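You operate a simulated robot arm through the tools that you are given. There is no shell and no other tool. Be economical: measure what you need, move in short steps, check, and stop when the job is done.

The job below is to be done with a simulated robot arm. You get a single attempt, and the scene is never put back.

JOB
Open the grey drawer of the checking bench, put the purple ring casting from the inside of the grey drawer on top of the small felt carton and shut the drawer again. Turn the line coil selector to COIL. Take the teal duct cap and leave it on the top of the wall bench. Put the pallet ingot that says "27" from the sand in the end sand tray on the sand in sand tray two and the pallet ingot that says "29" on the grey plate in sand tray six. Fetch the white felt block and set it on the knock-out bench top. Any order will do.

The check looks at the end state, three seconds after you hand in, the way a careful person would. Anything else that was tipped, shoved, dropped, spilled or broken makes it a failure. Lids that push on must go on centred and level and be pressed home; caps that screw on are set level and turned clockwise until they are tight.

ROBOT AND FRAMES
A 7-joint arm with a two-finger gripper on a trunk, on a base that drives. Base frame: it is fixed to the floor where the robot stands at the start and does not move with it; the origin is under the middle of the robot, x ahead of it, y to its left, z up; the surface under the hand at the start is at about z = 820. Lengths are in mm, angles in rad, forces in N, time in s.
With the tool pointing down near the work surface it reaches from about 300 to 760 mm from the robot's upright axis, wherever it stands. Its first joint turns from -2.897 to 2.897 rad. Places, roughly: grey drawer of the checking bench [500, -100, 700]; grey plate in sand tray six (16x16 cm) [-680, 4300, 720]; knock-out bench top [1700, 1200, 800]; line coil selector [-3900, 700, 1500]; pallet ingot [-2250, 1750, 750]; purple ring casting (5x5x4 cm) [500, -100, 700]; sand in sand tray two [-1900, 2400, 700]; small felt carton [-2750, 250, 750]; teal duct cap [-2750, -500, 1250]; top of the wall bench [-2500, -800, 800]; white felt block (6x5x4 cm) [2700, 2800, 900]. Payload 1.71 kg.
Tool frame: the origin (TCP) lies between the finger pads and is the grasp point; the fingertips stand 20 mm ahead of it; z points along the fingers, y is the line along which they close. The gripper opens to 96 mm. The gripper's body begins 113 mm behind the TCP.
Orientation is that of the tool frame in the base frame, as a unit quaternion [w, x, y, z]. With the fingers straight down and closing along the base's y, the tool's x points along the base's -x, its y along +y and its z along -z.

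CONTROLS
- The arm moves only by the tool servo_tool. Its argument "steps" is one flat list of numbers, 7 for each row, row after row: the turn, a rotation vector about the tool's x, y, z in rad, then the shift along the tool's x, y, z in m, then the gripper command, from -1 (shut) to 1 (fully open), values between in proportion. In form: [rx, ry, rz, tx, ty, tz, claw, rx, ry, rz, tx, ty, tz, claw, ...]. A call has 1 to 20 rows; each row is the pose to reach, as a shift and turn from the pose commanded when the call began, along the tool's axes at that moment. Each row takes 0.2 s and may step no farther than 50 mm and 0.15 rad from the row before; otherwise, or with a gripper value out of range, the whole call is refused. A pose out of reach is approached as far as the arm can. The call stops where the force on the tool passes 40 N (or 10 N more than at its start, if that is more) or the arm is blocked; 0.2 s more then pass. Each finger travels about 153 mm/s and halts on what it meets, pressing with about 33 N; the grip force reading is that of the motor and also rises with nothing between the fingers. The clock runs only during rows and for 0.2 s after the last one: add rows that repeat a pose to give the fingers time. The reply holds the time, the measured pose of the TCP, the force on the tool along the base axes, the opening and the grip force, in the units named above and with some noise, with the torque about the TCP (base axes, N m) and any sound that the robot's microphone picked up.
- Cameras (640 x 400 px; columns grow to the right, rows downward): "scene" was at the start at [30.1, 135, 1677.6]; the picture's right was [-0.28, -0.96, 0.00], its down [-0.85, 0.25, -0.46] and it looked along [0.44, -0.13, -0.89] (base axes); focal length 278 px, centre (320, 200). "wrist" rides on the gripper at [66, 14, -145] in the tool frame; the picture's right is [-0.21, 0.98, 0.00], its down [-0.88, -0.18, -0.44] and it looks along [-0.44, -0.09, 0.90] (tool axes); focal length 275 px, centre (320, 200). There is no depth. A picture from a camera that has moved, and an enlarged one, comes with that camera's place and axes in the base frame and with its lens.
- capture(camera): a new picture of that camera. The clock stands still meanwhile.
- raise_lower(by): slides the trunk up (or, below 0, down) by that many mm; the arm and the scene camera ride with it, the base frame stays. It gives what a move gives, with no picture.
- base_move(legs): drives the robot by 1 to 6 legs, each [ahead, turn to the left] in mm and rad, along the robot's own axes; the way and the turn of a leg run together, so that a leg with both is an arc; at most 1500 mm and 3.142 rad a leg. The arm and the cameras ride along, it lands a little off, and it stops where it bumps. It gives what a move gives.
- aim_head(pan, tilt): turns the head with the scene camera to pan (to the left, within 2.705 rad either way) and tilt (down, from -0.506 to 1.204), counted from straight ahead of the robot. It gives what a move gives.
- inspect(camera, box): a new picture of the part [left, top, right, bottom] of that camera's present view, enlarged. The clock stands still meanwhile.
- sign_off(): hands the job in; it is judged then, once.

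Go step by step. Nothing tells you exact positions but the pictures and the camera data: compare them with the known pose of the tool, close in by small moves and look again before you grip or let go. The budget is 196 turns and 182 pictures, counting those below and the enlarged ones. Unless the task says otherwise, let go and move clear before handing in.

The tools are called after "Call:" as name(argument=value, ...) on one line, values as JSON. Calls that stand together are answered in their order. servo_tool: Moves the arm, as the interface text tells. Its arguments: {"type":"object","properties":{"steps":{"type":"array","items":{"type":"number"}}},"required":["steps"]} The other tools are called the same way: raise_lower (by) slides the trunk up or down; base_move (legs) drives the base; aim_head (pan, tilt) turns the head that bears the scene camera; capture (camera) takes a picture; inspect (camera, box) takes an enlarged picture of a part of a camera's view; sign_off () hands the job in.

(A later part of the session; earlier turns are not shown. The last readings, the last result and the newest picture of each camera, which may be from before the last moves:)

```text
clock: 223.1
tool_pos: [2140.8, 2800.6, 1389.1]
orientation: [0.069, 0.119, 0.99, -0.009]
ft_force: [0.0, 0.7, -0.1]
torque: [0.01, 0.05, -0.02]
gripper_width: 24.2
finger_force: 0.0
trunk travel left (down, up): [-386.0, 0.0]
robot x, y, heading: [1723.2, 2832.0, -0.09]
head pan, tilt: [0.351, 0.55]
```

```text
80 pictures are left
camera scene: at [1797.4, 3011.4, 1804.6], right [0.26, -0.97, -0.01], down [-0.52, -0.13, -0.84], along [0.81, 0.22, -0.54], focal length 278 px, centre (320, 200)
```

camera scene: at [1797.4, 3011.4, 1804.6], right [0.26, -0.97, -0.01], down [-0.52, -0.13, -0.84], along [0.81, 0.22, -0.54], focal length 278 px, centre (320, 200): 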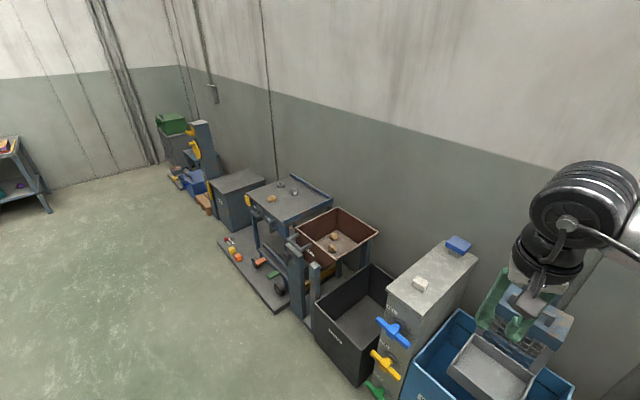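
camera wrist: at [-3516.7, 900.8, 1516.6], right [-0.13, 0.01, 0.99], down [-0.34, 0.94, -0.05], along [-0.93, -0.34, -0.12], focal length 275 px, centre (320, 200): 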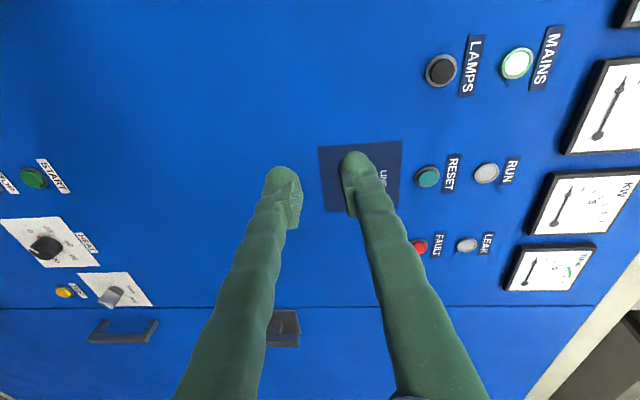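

The white block is on the grey cabinet near (2638, 2820, 910). I'll position the robot square in front of it.

Call:
base_move(legs=[[0, 0.755], [535, 0], [0, -1.27]])

Call:
raise_lower(by=-150)

Call:
aim_head(pan=0.1, tilt=0.8)

Call:
capture(camera="scene")

Call:
capture(camera="wrist")

```text
clock: 232.5
tool_pos: [2489.8, 2933.5, 1389.2]
orientation: [0.066, 0.369, 0.927, -0.026]
ft_force: [-1.2, 0.0, -0.4]
torque: [-0.05, -0.01, -0.03]
gripper_width: 23.9
finger_force: 0.1
trunk travel left (down, up): [-386.0, 0.0]
robot x, y, heading: [2151.2, 3169.9, -0.604]
head pan, tilt: [0.351, 0.55]
```

```text
clock: 234.2
tool_pos: [2473.4, 2946.2, 1244.0]
orientation: [0.072, 0.368, 0.926, -0.029]
ft_force: [0.0, 0.3, 0.0]
torque: [0.01, -0.02, 0.01]
gripper_width: 24.1
finger_force: 0.0
trunk travel left (down, up): [-236.0, 150.0]
robot x, y, heading: [2152.0, 3171.3, -0.61]
head pan, tilt: [0.351, 0.55]
```

```text
clock: 235.0
tool_pos: [2473.0, 2944.1, 1244.4]
orientation: [0.072, 0.369, 0.926, -0.03]
ft_force: [-0.8, 0.2, 0.4]
torque: [0.01, -0.01, 0.0]
gripper_width: 23.8
finger_force: 0.0
trunk travel left (down, up): [-236.0, 150.0]
robot x, y, heading: [2153.2, 3167.6, -0.608]
head pan, tilt: [0.099, 0.799]
```

```text
79 pictures are left
camera scene: at [2282.9, 3275.4, 1633.5], right [-0.49, -0.87, 0.0], down [-0.64, 0.36, -0.69], along [0.6, -0.33, -0.73], focal length 278 px, centre (320, 200)
```

scene: 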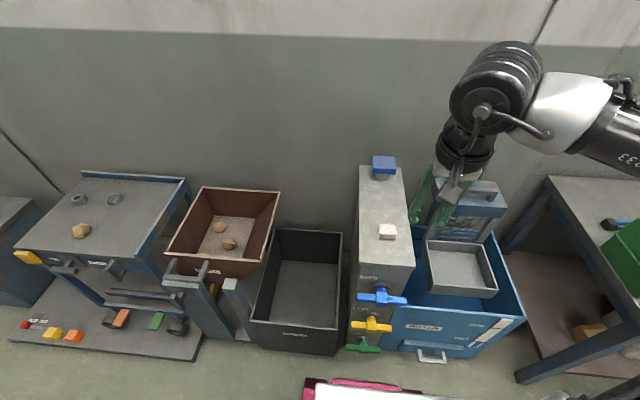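

```text
78 pictures are left
camera wrist: at [2419.2, 3015.4, 1377.2], right [0.82, 0.57, 0.03], down [0.45, -0.68, 0.58], along [0.35, -0.46, -0.82], focal length 275 px, centre (320, 200)
```

wrist: 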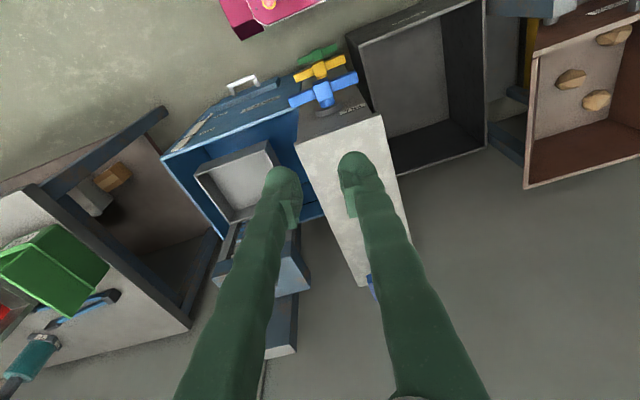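

Lowering the hand over the block, levelled and open, to about 150 mm above it.

Call:
servo_tool(steps=[0, 0.08, 0, -0.04, -0.001, 0.01, 1, 0, 0.155, 0, -0.085, -0.002, 0.02, 1, 0, 0.155, 0, -0.13, -0.003, 0.03, 1, 0, 0.155, 0, -0.175, -0.004, 0.035, 1, 0, 0.155, 0, -0.222, -0.005, 0.035, 1, 0, 0.155, 0, -0.215, -0.005, 0.083, 1, 0, 0.155, 0, -0.207, -0.005, 0.132, 1, 0, 0.155, 0, -0.199, -0.005, 0.181, 1, 0, 0.155, 0, -0.191, -0.005, 0.23, 1, 0, 0.155, 0, -0.191, -0.005, 0.233, 1])

Call:
capture(camera="wrist")

```text
clock: 237.2
tool_pos: [2632.6, 2788.7, 1043.9]
orientation: [0.0, 0.369, 0.929, 0.001]
ft_force: [-0.4, 0.3, 0.2]
torque: [-0.01, -0.03, 0.01]
gripper_width: 96.0
finger_force: 0.1
trunk travel left (down, up): [-236.0, 150.0]
robot x, y, heading: [2150.3, 3170.8, -0.603]
head pan, tilt: [0.099, 0.799]
```

```text
77 pictures are left
camera wrist: at [2593.7, 2843.4, 1188.6], right [0.82, 0.57, 0.0], down [0.51, -0.74, 0.44], along [0.25, -0.37, -0.9], focal length 275 px, centre (320, 200)
```

wrist: 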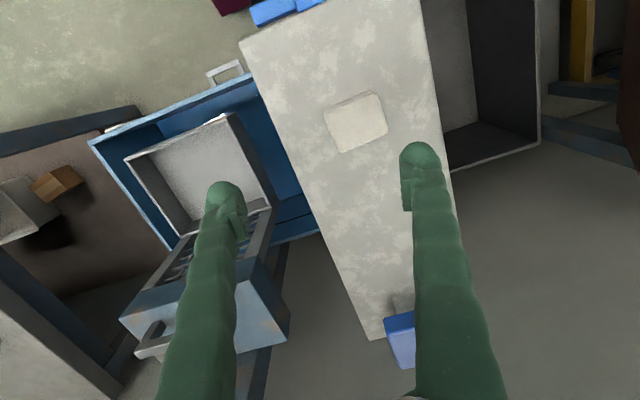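

Call:
servo_tool(steps=[0, 0, -0.08, 0.002, 0.018, 0.02, 1, 0, 0, -0.15, 0.005, 0.036, 0.05, 1, 0, 0, -0.15, 0.005, 0.036, 0.085, 1, 0, 0, -0.15, 0.005, 0.036, 0.085, 1])

Call:
capture(camera="wrist")

Call:
inspect(camera="scene", box=[330, 140, 458, 220])

```text
clock: 238.2
tool_pos: [2653.1, 2816.2, 961.6]
orientation: [0.001, 0.299, 0.954, 0.0]
ft_force: [-0.3, 0.0, 0.0]
torque: [-0.01, 0.03, 0.0]
gripper_width: 95.8
finger_force: 0.0
trunk travel left (down, up): [-236.0, 150.0]
robot x, y, heading: [2149.7, 3175.2, -0.613]
head pan, tilt: [0.099, 0.799]
```

```text
76 pictures are left
camera wrist: at [2607.8, 2866.1, 1105.8], right [0.73, 0.69, 0.0], down [0.61, -0.65, 0.44], along [0.3, -0.32, -0.9], focal length 275 px, centre (320, 200)
```

wrist: 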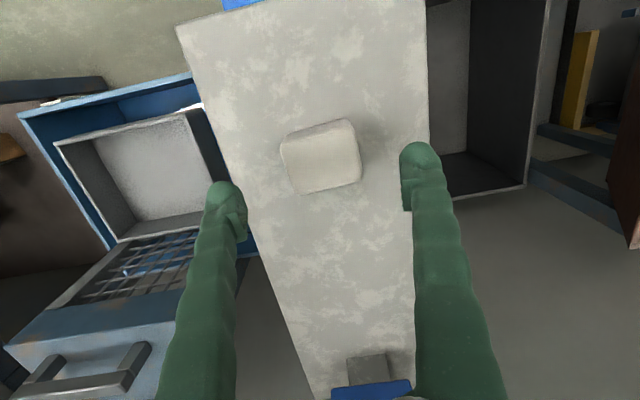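

```text
5.00 times, centred on (394, 180) of scene
camera zoom: at [2282.9, 3275.4, 1633.5], right [-0.49, -0.87, 0.0], down [-0.64, 0.36, -0.69], along [0.6, -0.33, -0.73], focal length 1389 px, centre (-50, 300)
```

zoom: 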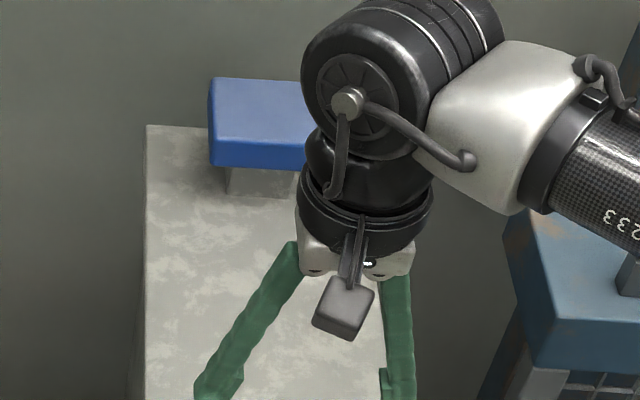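

Call:
servo_tool(steps=[0, 0, 0, 0, 0.002, 0.025, 0.75, 0, 0, 0, 0, 0.002, 0.045, 0.75, 0, 0, 0, 0, 0.002, 0.05, 0.75, 0, 0, 0, 0, 0.002, 0.055, 0.75, 0, 0, 0, 0, 0.002, 0.055, 0.75])

Call:
capture(camera="wrist")

```text
clock: 239.4
tool_pos: [2654.9, 2818.8, 904.7]
orientation: [0.0, 0.299, 0.954, -0.001]
ft_force: [-0.5, 0.2, -0.5]
torque: [-0.02, -0.01, -0.02]
gripper_width: 84.1
finger_force: 0.0
trunk travel left (down, up): [-236.0, 150.0]
robot x, y, heading: [2146.7, 3170.1, -0.611]
head pan, tilt: [0.099, 0.799]
```

```text
74 pictures are left
camera wrist: at [2608.4, 2868.3, 1048.8], right [0.73, 0.69, 0.0], down [0.61, -0.65, 0.44], along [0.3, -0.32, -0.9], focal length 275 px, centre (320, 200)
```

wrist: 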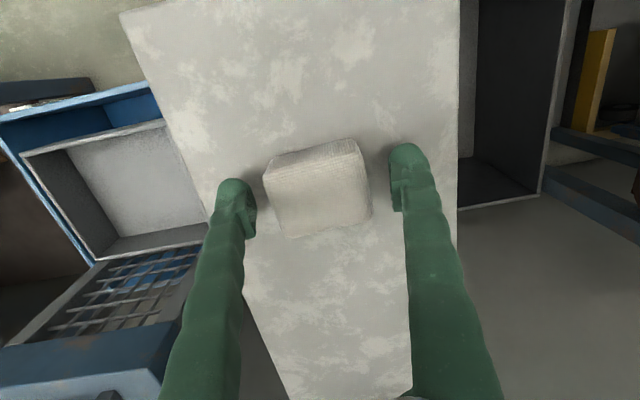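

Call:
servo_tool(steps=[0, 0, 0, 0, 0, 0.004, 0.75, 0, 0, 0, 0, 0, 0.008, 0.75, 0, 0, 0, 0, 0, 0.012, 0.75, 0, 0, 0, 0, 0, 0.015, 0.75, 0, 0, 0, 0, 0, 0.015, -1, 0, 0, 0, 0, 0, 0.015, -1, 0, 0, 0, 0, 0, 0.015, -1])

```text
clock: 240.4
tool_pos: [2645.3, 2825.6, 903.2]
orientation: [0.011, 0.299, 0.954, -0.003]
ft_force: [-0.9, -0.8, -0.3]
torque: [0.04, -0.01, 0.0]
gripper_width: 84.1
finger_force: 0.1
trunk travel left (down, up): [-236.0, 150.0]
robot x, y, heading: [2149.2, 3173.4, -0.607]
head pan, tilt: [0.099, 0.799]
stopped in row 4: the force on the tool passed its limit at 44 N (the readings are from after the stop); the commanded pose is now the measured one
```

The tips touched the cabinet top (surface about z=872). I'll correct the small shift, stay just above and close.

Call:
servo_tool(steps=[0, 0, 0, -0.006, 0, 0.002, 0.75, 0, 0, 0, -0.012, 0, 0.004, 0.75, 0, 0, 0, -0.012, 0, 0.004, 0.75, 0, 0, 0, -0.012, 0, 0.004, -1, 0, 0, 0, -0.012, 0, 0.004, -1, 0, 0, 0, -0.012, 0, 0.004, -1])

Call:
capture(camera="wrist")

```text
clock: 241.8
tool_pos: [2655.6, 2818.3, 900.3]
orientation: [0.01, 0.299, 0.954, -0.002]
ft_force: [0.7, 0.3, 0.1]
torque: [-0.01, 0.01, 0.03]
gripper_width: 57.7
finger_force: 33.1
trunk travel left (down, up): [-236.0, 150.0]
robot x, y, heading: [2147.8, 3168.1, -0.61]
head pan, tilt: [0.099, 0.799]
```

```text
73 pictures are left
camera wrist: at [2606.9, 2869.1, 1042.9], right [0.73, 0.69, 0.01], down [0.61, -0.65, 0.46], along [0.32, -0.33, -0.89], focal length 275 px, centre (320, 200)
```

wrist: 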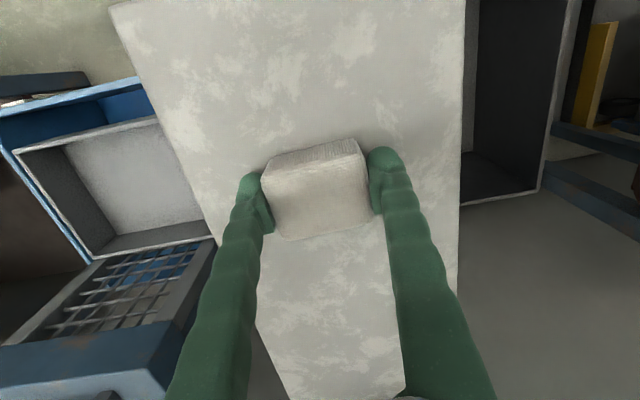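

Block gripped (58 mm). Lifting, then driving along to the knock-out bench.

Call:
servo_tool(steps=[0, 0, 0, 0, 0, -0.04, -1, 0, 0, 0, 0, 0, -0.08, -1, 0, 0, 0, 0.02, 0, -0.12, -1, 0, 0, 0, 0.05, 0, -0.16, -1, 0, 0, 0, 0.08, 0, -0.2, -1, 0, 0, 0, 0.1, 0, -0.2, -1])

Call:
base_move(legs=[[-300, 0], [0, -1.57], [900, 0], [950, 0], [0, 1.57]])

Call:
aim_head(pan=0.0, tilt=0.6)

Call:
capture(camera="scene")

```text
clock: 243.2
tool_pos: [2570.9, 2877.3, 1099.6]
orientation: [0.01, 0.299, 0.954, -0.003]
ft_force: [-0.1, 0.1, 0.4]
torque: [-0.02, -0.04, -0.02]
gripper_width: 57.0
finger_force: 32.8
trunk travel left (down, up): [-236.0, 150.0]
robot x, y, heading: [2147.2, 3168.3, -0.609]
head pan, tilt: [0.099, 0.799]
```

```text
clock: 263.9
tool_pos: [1299.4, 1536.5, 1098.5]
orientation: [0.01, 0.284, 0.959, -0.003]
ft_force: [-0.8, 1.1, -1.1]
torque: [0.04, -0.01, 0.03]
gripper_width: 55.7
finger_force: 32.5
trunk travel left (down, up): [-236.0, 150.0]
robot x, y, heading: [865.4, 1811.0, -0.576]
head pan, tilt: [0.099, 0.799]
```

```text
clock: 264.7
tool_pos: [1286.9, 1545.5, 1105.9]
orientation: [0.017, 0.284, 0.959, -0.006]
ft_force: [-0.5, 0.2, -0.8]
torque: [0.0, 0.01, -0.01]
gripper_width: 55.6
finger_force: 33.3
trunk travel left (down, up): [-236.0, 150.0]
robot x, y, heading: [869.2, 1809.0, -0.578]
head pan, tilt: [0.0, 0.6]
```

```text
72 pictures are left
camera scene: at [999.7, 1906.6, 1650.2], right [-0.54, -0.84, 0.0], down [-0.49, 0.32, -0.82], along [0.68, -0.44, -0.58], focal length 278 px, centre (320, 200)
```

scene: 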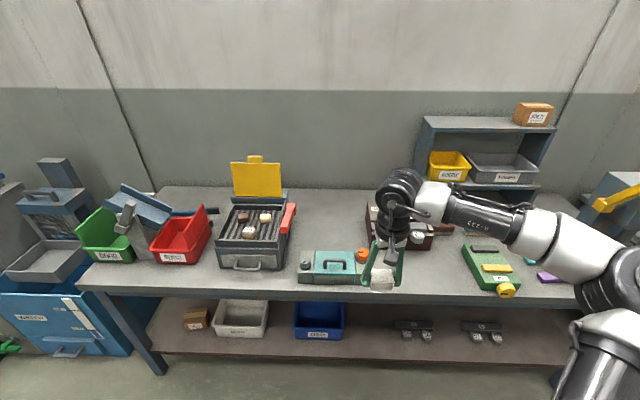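

I'll drive 190 mm nearer and move the hand over a likely clear patch between the teal box and the green plate, then look down.

Call:
base_move(legs=[[190, 0]])

Call:
servo_tool(steps=[0, 0, 0, -0.01, -0.04, 0, -1, 0, 0, 0, -0.02, -0.08, 0, -1, 0, 0, 0, -0.03, -0.12, 0, -1, 0, 0, 0, -0.04, -0.16, 0, -1, 0, 0, 0, -0.05, -0.2, 0, -1, 0, 0, 0, -0.06, -0.235, 0, -1, 0, 0, 0, -0.06, -0.235, 0, -1])

Call:
capture(camera="wrist")

Call:
capture(camera="scene")

```text
clock: 266.3
tool_pos: [1449.1, 1440.6, 1103.9]
orientation: [0.014, 0.284, 0.959, -0.004]
ft_force: [0.2, 0.0, -1.1]
torque: [0.02, 0.08, 0.01]
gripper_width: 55.8
finger_force: 33.0
trunk travel left (down, up): [-236.0, 150.0]
robot x, y, heading: [1025.8, 1708.1, -0.573]
head pan, tilt: [0.0, 0.6]
```

```text
clock: 267.9
tool_pos: [1355.2, 1219.6, 1115.6]
orientation: [0.023, 0.284, 0.959, -0.008]
ft_force: [-0.5, 0.3, -0.7]
torque: [-0.02, 0.03, 0.05]
gripper_width: 55.8
finger_force: 33.2
trunk travel left (down, up): [-236.0, 150.0]
robot x, y, heading: [1028.1, 1708.1, -0.578]
head pan, tilt: [0.0, 0.6]
```

```text
71 pictures are left
camera wrist: at [1301.1, 1271.4, 1256.6], right [0.71, 0.71, 0.01], down [0.62, -0.62, 0.49], along [0.35, -0.34, -0.87], focal length 275 px, centre (320, 200)
```

wrist: 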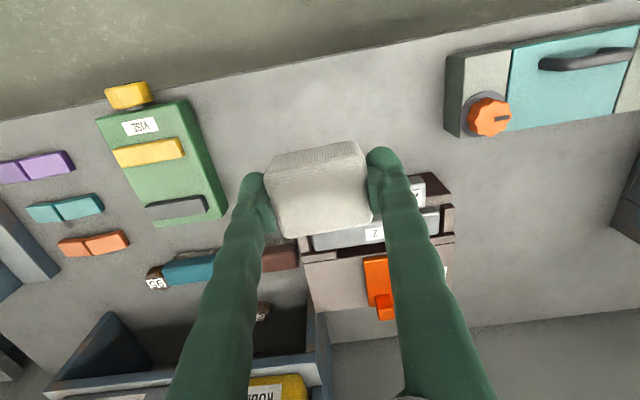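

```text
70 pictures are left
camera scene: at [1157.7, 1804.2, 1650.2], right [-0.54, -0.84, 0.0], down [-0.49, 0.32, -0.82], along [0.68, -0.44, -0.58], focal length 278 px, centre (320, 200)
```

scene: 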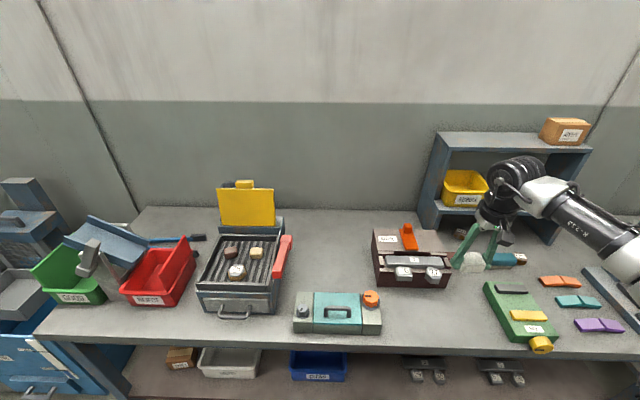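

The spot under the hand is clear (green plate left, teal box right, brown box behind). I'll lower toward it.

Call:
servo_tool(steps=[0, 0.029, 0, -0.002, 0, 0.045, -1, 0, 0.029, 0, -0.004, 0, 0.09, -1, 0, 0.029, 0, -0.006, 0, 0.135, -1, 0, 0.029, 0, -0.008, 0, 0.18, -1, 0, 0.029, 0, -0.008, 0, 0.22, -1, 0, 0.029, 0, -0.008, 0, 0.235, -1, 0, 0.029, 0, -0.008, 0, 0.235, -1])

Call:
capture(camera="wrist")

Call:
inspect(camera="scene", box=[350, 230, 510, 330])

```text
clock: 269.5
tool_pos: [1369.8, 1210.4, 881.4]
orientation: [0.01, 0.284, 0.959, -0.004]
ft_force: [0.2, 0.0, -0.4]
torque: [0.01, 0.01, -0.01]
gripper_width: 55.7
finger_force: 33.2
trunk travel left (down, up): [-236.0, 150.0]
robot x, y, heading: [1026.5, 1705.1, -0.578]
head pan, tilt: [0.0, 0.6]
```

```text
69 pictures are left
camera wrist: at [1320.2, 1260.1, 1023.8], right [0.71, 0.71, 0.0], down [0.63, -0.63, 0.46], along [0.33, -0.32, -0.89], focal length 275 px, centre (320, 200)
```

wrist: 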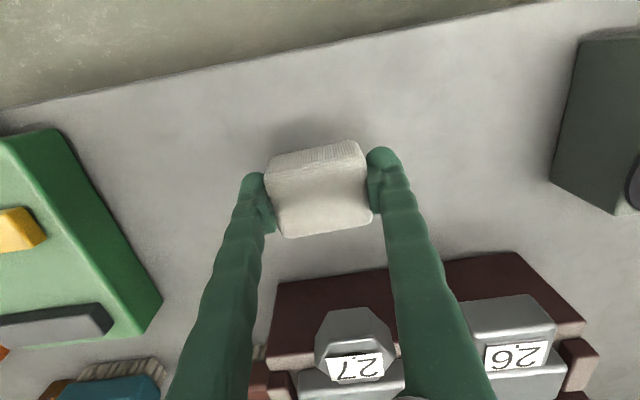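

```text
4.00 times, centred on (430, 280) of scene
camera zoom: at [1157.5, 1804.2, 1650.2], right [-0.55, -0.84, 0.0], down [-0.49, 0.32, -0.82], along [0.68, -0.44, -0.58], focal length 1111 px, centre (-120, -120)
```

zoom: 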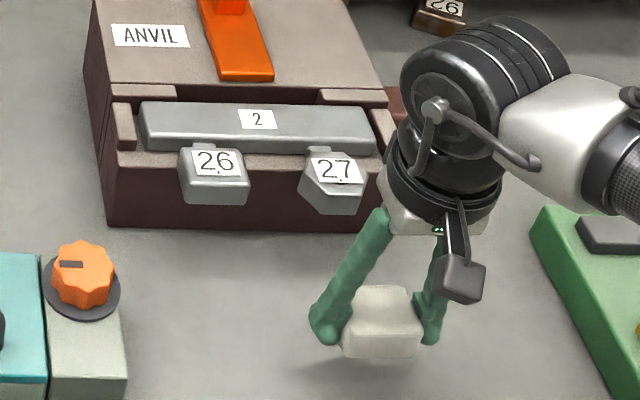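

Call:
servo_tool(steps=[0, 0, 0, 0, 0, 0.01, -1, 0, 0, 0, 0, 0, 0.02, -1, 0, 0, 0, 0, 0, 0.024, -1, 0, 0, 0, 0, 0, 0.027, -1, 0, 0, 0, 0, 0, 0.03, -1, 0, 0, 0, 0, 0, 0.033, -1, 0, 0, 0, 0, 0, 0.033, -1])

Call:
inspect(camera="scene", box=[400, 270, 496, 330])

```text
clock: 271.1
tool_pos: [1370.9, 1209.8, 848.1]
orientation: [0.011, 0.284, 0.959, -0.003]
ft_force: [0.2, 0.6, -0.2]
torque: [0.0, 0.01, -0.01]
gripper_width: 55.4
finger_force: 33.2
trunk travel left (down, up): [-236.0, 150.0]
robot x, y, heading: [1024.7, 1706.5, -0.577]
head pan, tilt: [0.0, 0.6]
```

```text
6.67 times, centred on (448, 300) of scene
camera zoom: at [1157.6, 1804.1, 1650.2], right [-0.55, -0.84, 0.0], down [-0.49, 0.32, -0.82], along [0.68, -0.44, -0.58], focal length 1852 px, centre (-533, -467)
```

zoom: 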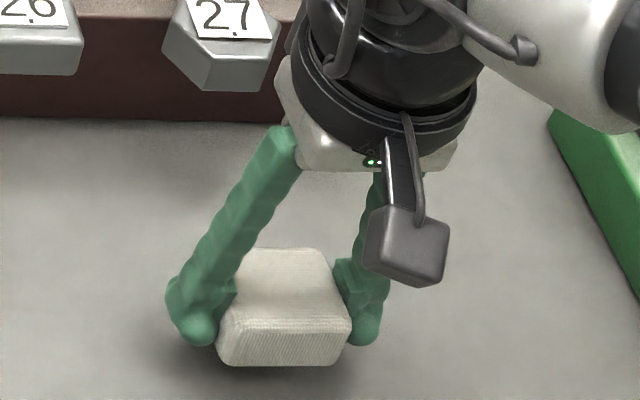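

Call:
servo_tool(steps=[0, 0, 0, 0, 0, 0.003, -1, 0, 0, 0, 0, 0, 0.006, -1, 0, 0, 0, 0, 0, 0.008, -1, 0, 0, 0, 0, 0, 0.01, -1, 0, 0, 0, 0, 0, 0.01, -1])

```text
clock: 272.3
tool_pos: [1371.0, 1208.8, 837.6]
orientation: [0.011, 0.284, 0.959, -0.003]
ft_force: [0.1, 0.1, 0.3]
torque: [0.01, 0.03, 0.02]
gripper_width: 55.7
finger_force: 32.8
trunk travel left (down, up): [-236.0, 150.0]
robot x, y, heading: [1025.8, 1703.5, -0.576]
head pan, tilt: [0.0, 0.6]
```

Call:
servo_tool(steps=[0, 0, 0, 0, 0, 0.003, -1, 0, 0, 0, 0, 0, 0.005, -1, 0, 0, 0, 0, 0, 0.007, -1, 0, 0, 0, 0, 0, 0.009, -1, 0, 0, 0, 0, 0, 0.009, -1])

Call:
inspect(camera="scene", box=[400, 270, 496, 330])

```text
clock: 273.5
tool_pos: [1370.9, 1210.6, 829.9]
orientation: [0.01, 0.284, 0.959, -0.002]
ft_force: [0.0, -0.1, -0.4]
torque: [0.03, -0.01, 0.01]
gripper_width: 55.3
finger_force: 32.7
trunk travel left (down, up): [-236.0, 150.0]
robot x, y, heading: [1027.2, 1706.7, -0.577]
head pan, tilt: [0.0, 0.6]
```

```text
6.67 times, centred on (448, 300) of scene
camera zoom: at [1157.6, 1804.1, 1650.2], right [-0.55, -0.84, 0.0], down [-0.49, 0.32, -0.82], along [0.68, -0.44, -0.58], focal length 1852 px, centre (-533, -467)
```

zoom: 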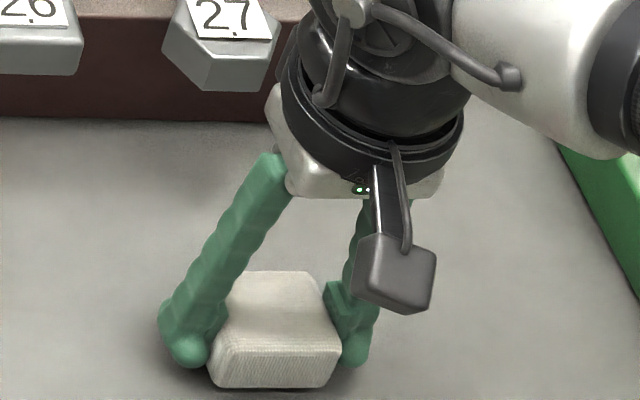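

Call:
servo_tool(steps=[0, 0, 0, 0, 0, 0.003, -1, 0, 0, 0, 0, 0, 0.005, -1, 0, 0, 0, 0, 0, 0.007, -1, 0, 0, 0, 0, 0, 0.009, -1, 0, 0, 0, 0, 0, 0.009, -1])

```text
clock: 274.7
tool_pos: [1371.6, 1210.4, 824.5]
orientation: [0.012, 0.283, 0.959, -0.005]
ft_force: [-0.4, -2.3, 29.7]
torque: [0.4, 0.22, 0.02]
gripper_width: 55.6
finger_force: 33.0
trunk travel left (down, up): [-236.0, 150.0]
robot x, y, heading: [1026.3, 1704.3, -0.582]
head pan, tilt: [0.0, 0.6]
```

Contact. I'll ease 4 mm, release and rise.

Call:
servo_tool(steps=[0, 0, 0, 0, 0, -0.004, -1, 0, 0, 0, 0, 0, -0.004, 0.2, 0, 0, 0, 0, 0, -0.004, 0.6, 0, 0, 0, 0, 0, -0.004, 0.6, 0, 0, 0, 0, 0, -0.03, 0.6, 0, 0, 0, 0, 0, -0.07, 0.6, 0, 0, 0, 0, 0, -0.12, 0.6, 0, 0, 0, 0, 0, -0.17, 0.6, 0, 0, 0, 0, 0, -0.22, 0.6, 0, 0, 0, 0, 0, -0.27, 0.6])

Call:
inspect(camera="scene", box=[350, 230, 510, 330])

```text
clock: 276.9
tool_pos: [1368.0, 1211.6, 1090.4]
orientation: [0.01, 0.284, 0.959, -0.003]
ft_force: [0.4, 0.2, 0.3]
torque: [0.02, 0.05, 0.03]
gripper_width: 77.0
finger_force: 0.0
trunk travel left (down, up): [-236.0, 150.0]
robot x, y, heading: [1025.4, 1709.8, -0.577]
head pan, tilt: [0.0, 0.6]
```

```text
4.00 times, centred on (430, 280) of scene
camera zoom: at [1157.4, 1804.7, 1650.2], right [-0.54, -0.84, 0.0], down [-0.48, 0.32, -0.82], along [0.68, -0.44, -0.58], focal length 1111 px, centre (-120, -120)
```

zoom: 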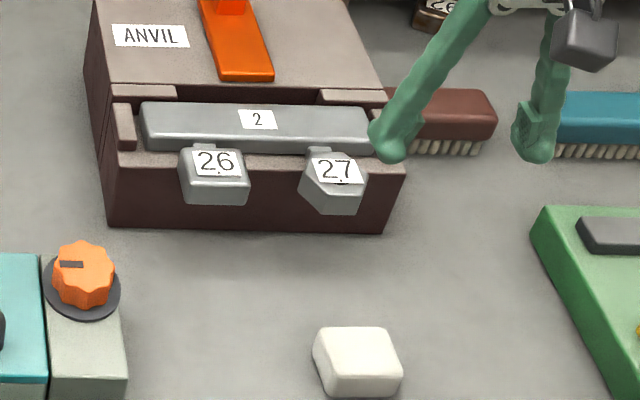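

The white block is set on the knock-out bench. Now around the far end of the tray row: I'll back up, turn and drive, then look.

Call:
base_move(legs=[[-300, 0], [0, 2.252], [1130, 0], [1130, 0]])

Call:
aim_head(pan=0.5, tilt=0.45)

Call:
capture(camera="scene")

```text
clock: 297.1
tool_pos: [622.7, 4711.1, 1088.6]
orientation: [-0.007, 0.753, -0.658, -0.007]
ft_force: [-0.4, -0.1, 0.4]
torque: [-0.02, 0.0, 0.01]
gripper_width: 76.8
finger_force: 0.0
trunk travel left (down, up): [-236.0, 150.0]
robot x, y, heading: [471.8, 4128.9, 1.7]
head pan, tilt: [0.0, 0.6]
```

```text
clock: 298.0
tool_pos: [623.9, 4694.4, 1097.8]
orientation: [-0.011, 0.754, -0.657, -0.012]
ft_force: [0.0, 0.3, -0.3]
torque: [-0.01, 0.05, -0.04]
gripper_width: 77.0
finger_force: 0.0
trunk travel left (down, up): [-236.0, 150.0]
robot x, y, heading: [470.5, 4126.8, 1.708]
head pan, tilt: [0.499, 0.45]
```

```text
64 pictures are left
camera scene: at [266.8, 4148.0, 1663.9], right [0.81, 0.59, -0.01], down [0.26, -0.37, -0.89], along [-0.53, 0.72, -0.45], focal length 278 px, centre (320, 200)
```

scene: 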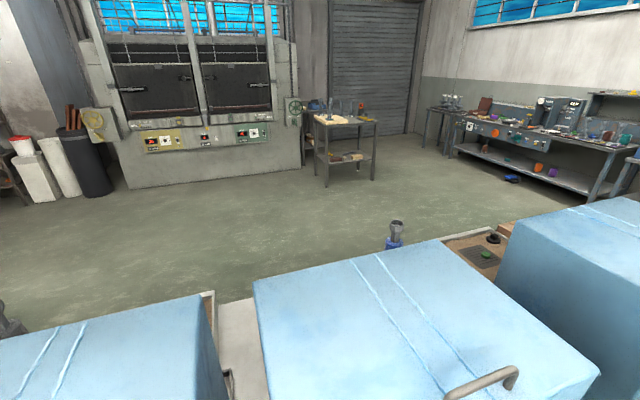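

Call:
aim_head(pan=-0.3, tilt=0.4)

Call:
capture(camera="scene")

```text
clock: 299.2
tool_pos: [624.6, 4692.9, 1098.0]
orientation: [-0.012, 0.754, -0.657, -0.013]
ft_force: [-0.9, 1.0, 1.0]
torque: [0.01, 0.04, 0.01]
gripper_width: 76.8
finger_force: 0.1
trunk travel left (down, up): [-236.0, 150.0]
robot x, y, heading: [467.2, 4126.1, 1.705]
head pan, tilt: [-0.3, 0.4]
```

```text
63 pictures are left
camera scene: at [336.2, 4165.5, 1668.4], right [0.99, -0.16, 0.0], down [-0.06, -0.4, -0.91], along [0.15, 0.9, -0.4], focal length 278 px, centre (320, 200)
```

scene: 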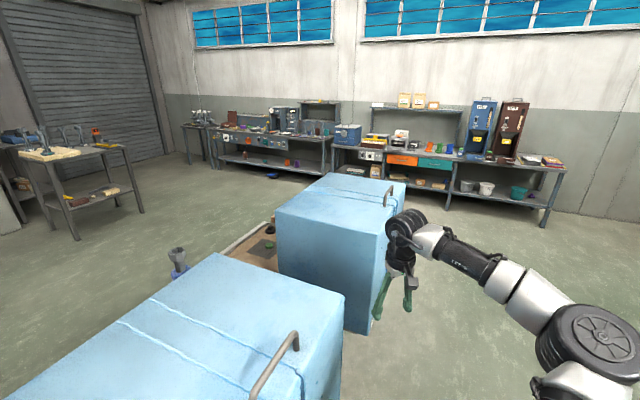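

Hoods continue to about e=5100 and there's a wide gap before the far bench. I'll drive around the end of the row.

Call:
base_move(legs=[[0, -0.739], [1000, 0], [950, 0], [0, 1.57], [880, 0], [830, 0]])

Call:
aim_head(pan=1.2, tilt=0.5)

Call:
capture(camera="scene")

```text
clock: 318.8
tool_pos: [930.3, 6464.5, 1037.2]
orientation: [-0.024, 0.957, -0.289, 0.025]
ft_force: [5.8, 5.1, 3.9]
torque: [-0.81, 0.83, 0.04]
gripper_width: 76.8
finger_force: 0.1
trunk travel left (down, up): [-236.0, 150.0]
robot x, y, heading: [1257.1, 5973.3, 2.566]
head pan, tilt: [-0.3, 0.4]
stopped in leg 5: the robot was blocked; the commanded pose is now the measured one
```

```text
clock: 320.4
tool_pos: [896.9, 6471.9, 1022.9]
orientation: [-0.023, 0.958, -0.283, 0.042]
ft_force: [-0.1, 0.0, -0.1]
torque: [-0.04, -0.01, 0.03]
gripper_width: 76.5
finger_force: 0.1
trunk travel left (down, up): [-236.0, 150.0]
robot x, y, heading: [1252.7, 5970.9, 2.571]
head pan, tilt: [1.201, 0.499]
```

```text
62 pictures are left
camera scene: at [1151.6, 5750.0, 1659.8], right [-0.59, 0.81, 0.0], down [0.39, 0.28, -0.88], along [-0.71, -0.51, -0.48], focal length 278 px, centre (320, 200)
```

scene: 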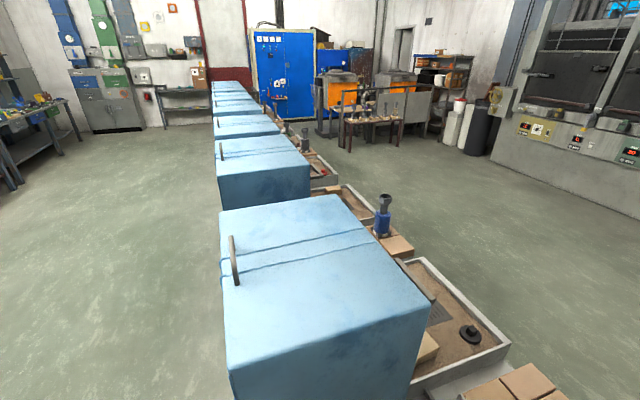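

Call:
aim_head(pan=0.2, tilt=0.8)

Call:
capture(camera="scene")

```text
clock: 321.6
tool_pos: [891.9, 6475.5, 1019.9]
orientation: [-0.022, 0.958, -0.283, 0.045]
ft_force: [-0.7, -0.1, -1.1]
torque: [0.0, 0.01, -0.01]
gripper_width: 76.8
finger_force: 0.0
trunk travel left (down, up): [-236.0, 150.0]
robot x, y, heading: [1253.2, 5971.1, 2.565]
head pan, tilt: [0.201, 0.799]
```

```text
61 pictures are left
camera scene: at [1122.5, 5851.6, 1633.5], right [0.37, 0.93, 0.0], down [0.68, -0.27, -0.68], along [-0.64, 0.25, -0.73], focal length 278 px, centre (320, 200)
```

scene: 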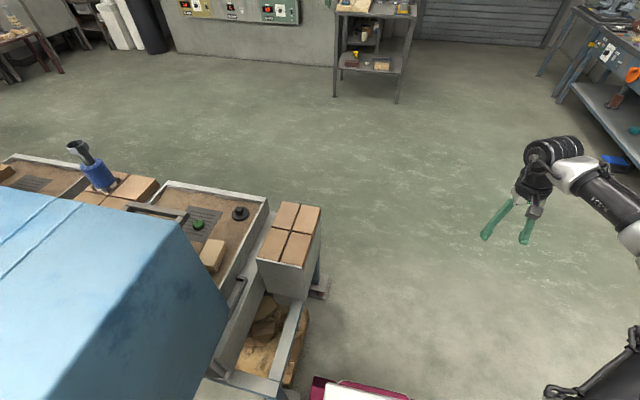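

The base touched the end frame of the row. I'll back off, shift 200 mm outward and continue around.

Call:
base_move(legs=[[-80, 0], [0, -1.2], [230, 0], [0, 1.17], [700, 0], [650, 0]])

Call:
aim_head(pan=1.3, tilt=0.55)

Call:
capture(camera="scene")

```text
clock: 338.3
tool_pos: [-96.0, 7419.0, 1020.2]
orientation: [-0.021, 0.955, -0.294, 0.046]
ft_force: [0.3, -0.1, -0.4]
torque: [0.0, -0.04, -0.01]
gripper_width: 77.0
finger_force: 0.1
trunk travel left (down, up): [-236.0, 150.0]
robot x, y, heading: [255.8, 6908.8, 2.545]
head pan, tilt: [0.201, 0.799]
```

```text
clock: 339.6
tool_pos: [-82.4, 7410.6, 1027.7]
orientation: [-0.024, 0.955, -0.293, 0.039]
ft_force: [-0.2, -0.6, -0.5]
torque: [0.02, 0.0, 0.02]
gripper_width: 76.8
finger_force: 0.1
trunk travel left (down, up): [-236.0, 150.0]
robot x, y, heading: [258.6, 6909.0, 2.547]
head pan, tilt: [1.3, 0.55]
```

```text
60 pictures are left
camera scene: at [130.0, 6701.4, 1655.8], right [-0.65, 0.76, -0.02], down [0.41, 0.33, -0.85], along [-0.64, -0.56, -0.53], focal length 278 px, centre (320, 200)
```

scene: 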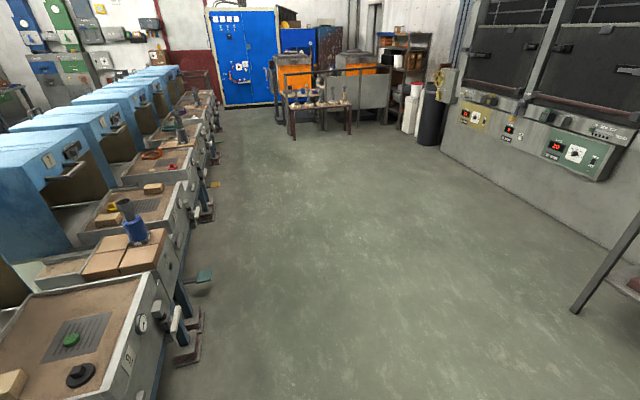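

The corridor behind the trays is clear. I'll drive along it to the near-panel end, about tray two, and look.

Call:
base_move(legs=[[0, 1.581], [1300, 0], [1300, 0], [1300, 0], [1100, 0]])

Call:
aim_head(pan=0.9, tilt=0.65)

Call:
capture(camera="scene")

```text
clock: 369.9
tool_pos: [-3026.1, 2422.5, 1028.3]
orientation: [-0.044, 0.881, 0.471, 0.01]
ft_force: [-0.2, -0.7, 0.5]
torque: [0.0, -0.02, -0.02]
gripper_width: 77.1
finger_force: 0.0
trunk travel left (down, up): [-236.0, 150.0]
robot x, y, heading: [-2525.1, 2766.7, -2.16]
head pan, tilt: [1.3, 0.55]
```

```text
clock: 370.8
tool_pos: [-3018.2, 2436.3, 1038.0]
orientation: [-0.042, 0.881, 0.47, 0.004]
ft_force: [0.5, -0.2, 0.3]
torque: [0.0, 0.0, -0.02]
gripper_width: 76.7
finger_force: 0.0
trunk travel left (down, up): [-236.0, 150.0]
robot x, y, heading: [-2524.9, 2768.0, -2.16]
head pan, tilt: [0.901, 0.649]
```

```text
59 pictures are left
camera scene: at [-2351.5, 2623.1, 1646.5], right [-0.95, -0.31, -0.01], down [-0.18, 0.59, -0.79], along [0.25, -0.75, -0.61], focal length 278 px, centre (320, 200)
```

scene: 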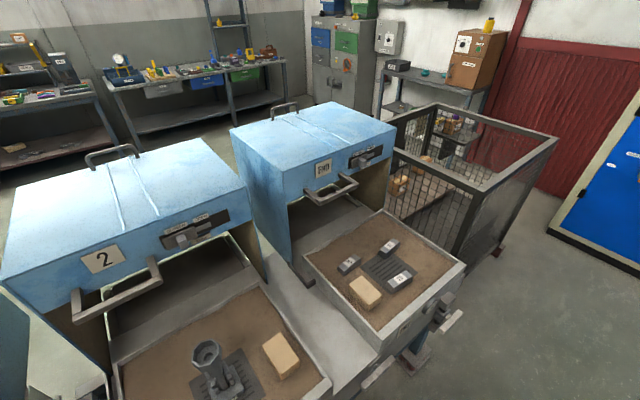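

Trays "2" and "END" are right in front. Zooming on the ingots in the END tray.

Call:
inspect(camera="scene", box=[300, 200, 476, 310])

Call:
inspect(camera="scene", box=[110, 270, 318, 400])

```text
3.64 times, centred on (388, 255) of scene
camera zoom: at [-2351.5, 2623.1, 1646.5], right [-0.95, -0.31, -0.01], down [-0.18, 0.59, -0.79], along [0.25, -0.75, -0.61], focal length 1010 px, centre (73, 0)
```

zoom: 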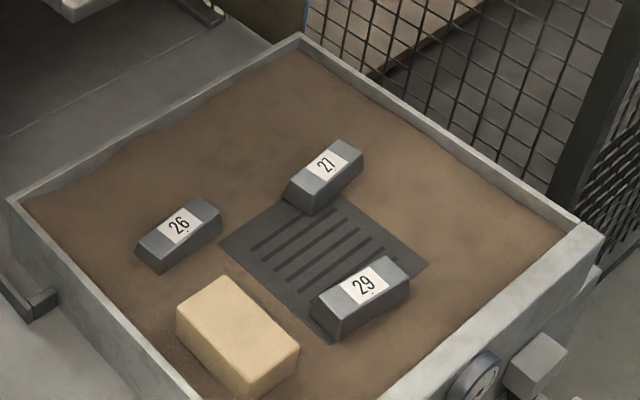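

```text
3.08 times, centred on (214, 335) of scene
camera zoom: at [-2351.5, 2623.1, 1646.5], right [-0.95, -0.31, -0.01], down [-0.18, 0.59, -0.79], along [0.25, -0.75, -0.61], focal length 855 px, centre (646, -215)
```

zoom: 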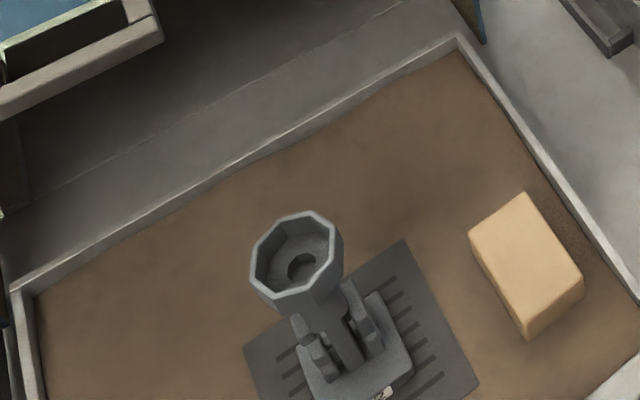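

Ingots 27 and 29 are readable in the END tray, at about (-2373, 1755) and (-2433, 1904). I'll retract and raise the hand, then stand squarely behind the END tray.

Call:
servo_tool(steps=[0, 0.04, 0, 0.04, 0, -0.03, 0.6, 0, 0.08, 0, 0.08, 0, -0.06, 0.6, 0, 0.08, 0, 0.12, 0, -0.09, 0.6, 0, 0.08, 0, 0.12, 0, -0.09, 0.6])

Call:
base_move(legs=[[0, 0.07], [700, 0], [0, 1.485]])

Call:
aim_head(pan=0.0, tilt=0.8)

Call:
capture(camera="scene")

Call:
capture(camera="wrist")

```text
clock: 371.8
tool_pos: [-2947.6, 2529.9, 1132.9]
orientation: [-0.06, 0.88, 0.47, 0.04]
ft_force: [-0.2, -0.6, 0.3]
torque: [0.03, 0.0, -0.01]
gripper_width: 76.7
finger_force: 0.0
trunk travel left (down, up): [-236.0, 150.0]
robot x, y, heading: [-2526.6, 2761.6, -2.159]
head pan, tilt: [0.901, 0.649]
```

```text
clock: 378.4
tool_pos: [-3076.9, 1760.8, 1149.1]
orientation: [-0.062, 0.696, 0.715, 0.002]
ft_force: [1.2, 0.7, 0.0]
torque: [-0.08, 0.16, 0.01]
gripper_width: 76.9
finger_force: 0.2
trunk travel left (down, up): [-236.0, 150.0]
robot x, y, heading: [-2907.6, 2164.6, -1.732]
head pan, tilt: [0.901, 0.649]
stopped in leg 3: the robot was blocked; the commanded pose is now the measured one
```

```text
clock: 379.6
tool_pos: [-3082.5, 1758.3, 1147.3]
orientation: [-0.061, 0.698, 0.714, 0.005]
ft_force: [-0.9, -0.4, 0.2]
torque: [-0.03, -0.01, 0.01]
gripper_width: 76.9
finger_force: 0.1
trunk travel left (down, up): [-236.0, 150.0]
robot x, y, heading: [-2901.5, 2161.0, -1.725]
head pan, tilt: [0.0, 0.799]
```

```text
56 pictures are left
camera scene: at [-2760.0, 2088.8, 1633.5], right [-0.99, 0.16, 0.0], down [0.11, 0.72, -0.69], along [-0.11, -0.68, -0.73], focal length 278 px, centre (320, 200)
```

scene: 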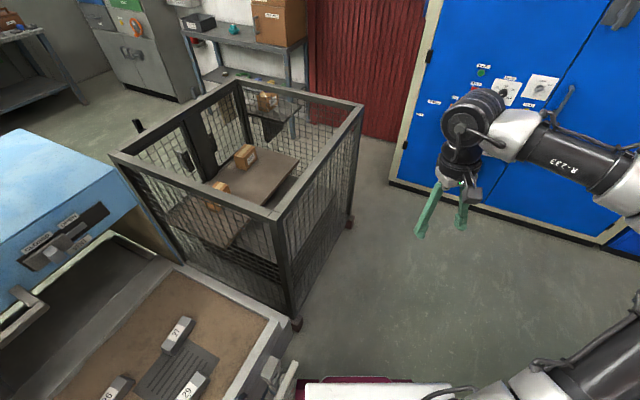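

```text
55 pictures are left
camera wrist: at [-3058.7, 1810.9, 1295.0], right [0.98, -0.18, -0.1], down [-0.13, -0.92, 0.37], along [-0.15, -0.35, -0.92], focal length 275 px, centre (320, 200)
```

wrist: 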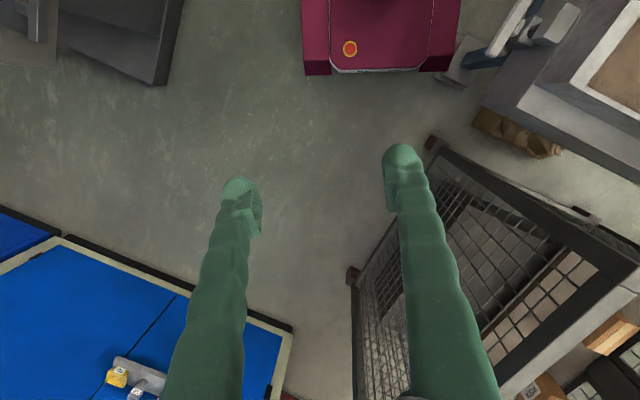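

The base corner met the END tray's fittings, but I'm already facing the panel, so I'll do the coil selector now: turn square to it, drive up and raise the trunk.

Call:
base_move(legs=[[0, -0.451], [1150, 0]])

Call:
raise_lower(by=150)

Call:
aim_head(pan=-0.1, tilt=0.3)

Call:
capture(camera="scene")

```text
clock: 387.3
tool_pos: [-3916.2, 942.5, 1145.6]
orientation: [-0.058, 0.845, 0.531, 0.02]
ft_force: [0.4, -0.1, -0.1]
torque: [0.0, -0.03, -0.01]
gripper_width: 76.9
finger_force: 0.0
trunk travel left (down, up): [-236.0, 150.0]
robot x, y, heading: [-3578.3, 1223.4, -2.202]
head pan, tilt: [0.0, 0.799]
```

```text
clock: 389.1
tool_pos: [-3906.8, 956.4, 1303.1]
orientation: [-0.056, 0.846, 0.529, 0.012]
ft_force: [0.6, -0.4, 0.3]
torque: [-0.01, -0.01, 0.0]
gripper_width: 76.8
finger_force: 0.1
trunk travel left (down, up): [-386.0, 0.0]
robot x, y, heading: [-3577.5, 1221.9, -2.202]
head pan, tilt: [0.0, 0.799]
```

```text
clock: 390.0
tool_pos: [-3906.5, 956.9, 1302.1]
orientation: [-0.056, 0.846, 0.53, 0.012]
ft_force: [-0.3, 1.1, 0.5]
torque: [-0.01, -0.02, -0.01]
gripper_width: 77.2
finger_force: 0.1
trunk travel left (down, up): [-386.0, 0.0]
robot x, y, heading: [-3574.2, 1222.7, -2.197]
head pan, tilt: [-0.099, 0.3]
```

```text
54 pictures are left
camera scene: at [-3494.8, 1083.1, 1827.4], right [-0.75, 0.67, 0.0], down [0.21, 0.23, -0.95], along [-0.63, -0.71, -0.31], focal length 278 px, centre (320, 200)
```

scene: 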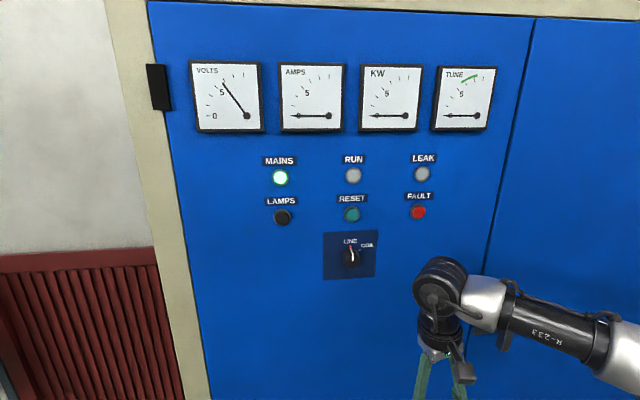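

Call:
inspect(camera="scene", box=[310, 225, 390, 275])

```text
8.00 times, centred on (350, 250) of scene
camera zoom: at [-3494.8, 1083.1, 1827.4], right [-0.75, 0.67, 0.0], down [0.21, 0.23, -0.95], along [-0.63, -0.71, -0.31], focal length 2222 px, centre (80, -200)
```

zoom: 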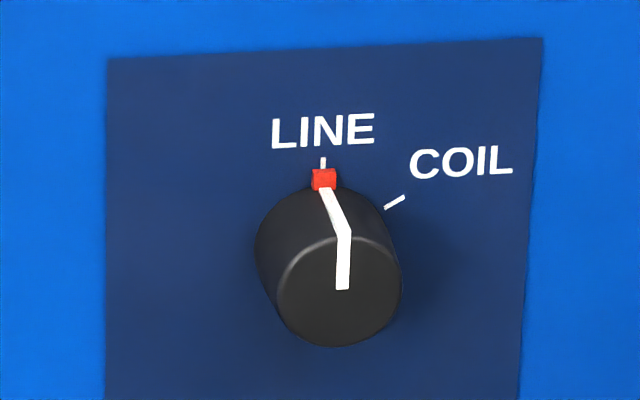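

The selector is a round knob (about 36 mm) now at LINE; COIL is roughly 60° clockwise. I'll orient the hand straight at the panel, about 130 mm in front of the knob.

Call:
servo_tool(steps=[0.0043, -0.1367, 0.016, -0.007, 0.0081, -0.0197, 0.25, 0.0087, -0.2733, 0.032, -0.0141, 0.0163, -0.0395, 0.25, 0.013, -0.41, 0.048, -0.0211, 0.0244, -0.0592, 0.25, 0.0173, -0.5467, 0.064, -0.0282, 0.0326, -0.079, 0.25, 0.0217, -0.6833, 0.08, -0.0352, 0.0407, -0.0987, 0.25, 0.026, -0.82, 0.096, -0.0423, 0.0488, -0.1185, 0.25, 0.0303, -0.9567, 0.112, -0.0493, 0.057, -0.1382, 0.25, 0.0347, -1.0933, 0.128, -0.0564, 0.0651, -0.158, 0.25, 0.039, -1.23, 0.144, -0.0634, 0.0733, -0.1777, 0.25, 0.0433, -1.3667, 0.16, -0.0705, 0.0814, -0.1975, 0.25, 0.0477, -1.5033, 0.176, -0.0775, 0.0896, -0.2172, 0.25, 0.052, -1.64, 0.192, -0.0846, 0.0977, -0.237, 0.25, 0.052, -1.64, 0.192, -0.0846, 0.0977, -0.237, 0.25])

Call:
capture(camera="wrist")

Call:
capture(camera="scene")

```text
clock: 392.8
tool_pos: [-3847.2, 814.9, 1521.0]
orientation: [-0.328, -0.625, -0.328, 0.628]
ft_force: [-0.2, 1.1, 0.0]
torque: [0.01, 0.01, 0.0]
gripper_width: 60.0
finger_force: 0.1
trunk travel left (down, up): [-386.0, 0.0]
robot x, y, heading: [-3574.2, 1220.3, -2.205]
head pan, tilt: [-0.099, 0.3]
```

```text
52 pictures are left
camera wrist: at [-3753.9, 925.6, 1455.5], right [0.81, -0.56, 0.2], down [0.1, 0.47, 0.88], along [-0.58, -0.68, 0.44], focal length 275 px, centre (320, 200)
```

wrist: 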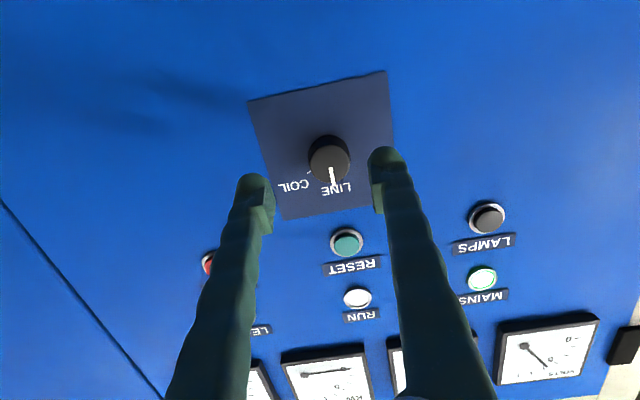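

```text
51 pictures are left
camera scene: at [-3494.8, 1084.4, 1827.6], right [-0.74, 0.67, 0.0], down [0.21, 0.23, -0.95], along [-0.63, -0.71, -0.31], focal length 278 px, centre (320, 200)
```

scene: 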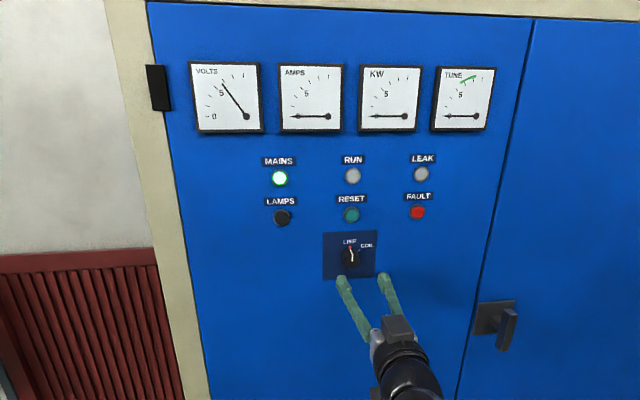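

The knob face is at about (-3890, 737, 1531). I'll pre-rotate the hand 0.5 rad counter-clockwise, centre on the knob and advance around it.

Call:
servo_tool(steps=[0, 0, -0.13, -0.005, 0.004, 0, 0.25, 0, 0, -0.26, -0.01, 0.009, 0, 0.25, 0, 0, -0.39, -0.01, 0.009, 0, 0.25, 0, 0, -0.5, -0.01, 0.009, 0.02, 0.25, 0, 0, -0.5, -0.01, 0.009, 0.045, 0.25, 0, 0, -0.5, -0.01, 0.009, 0.045, 0.25])

Call:
capture(camera="wrist")

```text
clock: 394.2
tool_pos: [-3866.2, 771.6, 1533.4]
orientation: [-0.163, -0.525, -0.473, 0.689]
ft_force: [0.5, 0.0, 0.6]
torque: [-0.04, 0.0, 0.01]
gripper_width: 60.2
finger_force: 0.0
trunk travel left (down, up): [-386.0, 0.0]
robot x, y, heading: [-3575.3, 1222.5, -2.203]
head pan, tilt: [-0.099, 0.3]
```

```text
50 pictures are left
camera wrist: at [-3799.7, 901.6, 1468.3], right [0.79, -0.54, -0.29], down [0.47, 0.22, 0.86], along [-0.4, -0.81, 0.43], focal length 275 px, centre (320, 200)
```

wrist: 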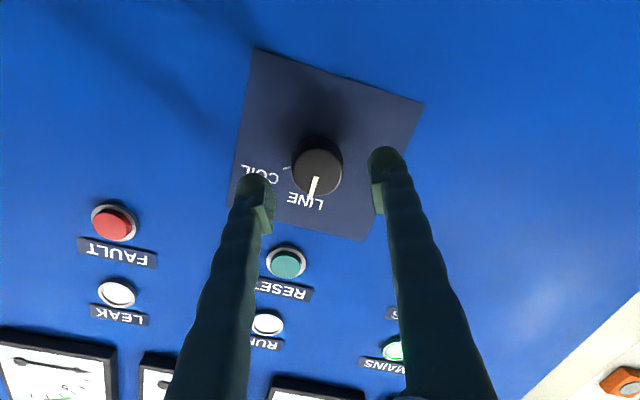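

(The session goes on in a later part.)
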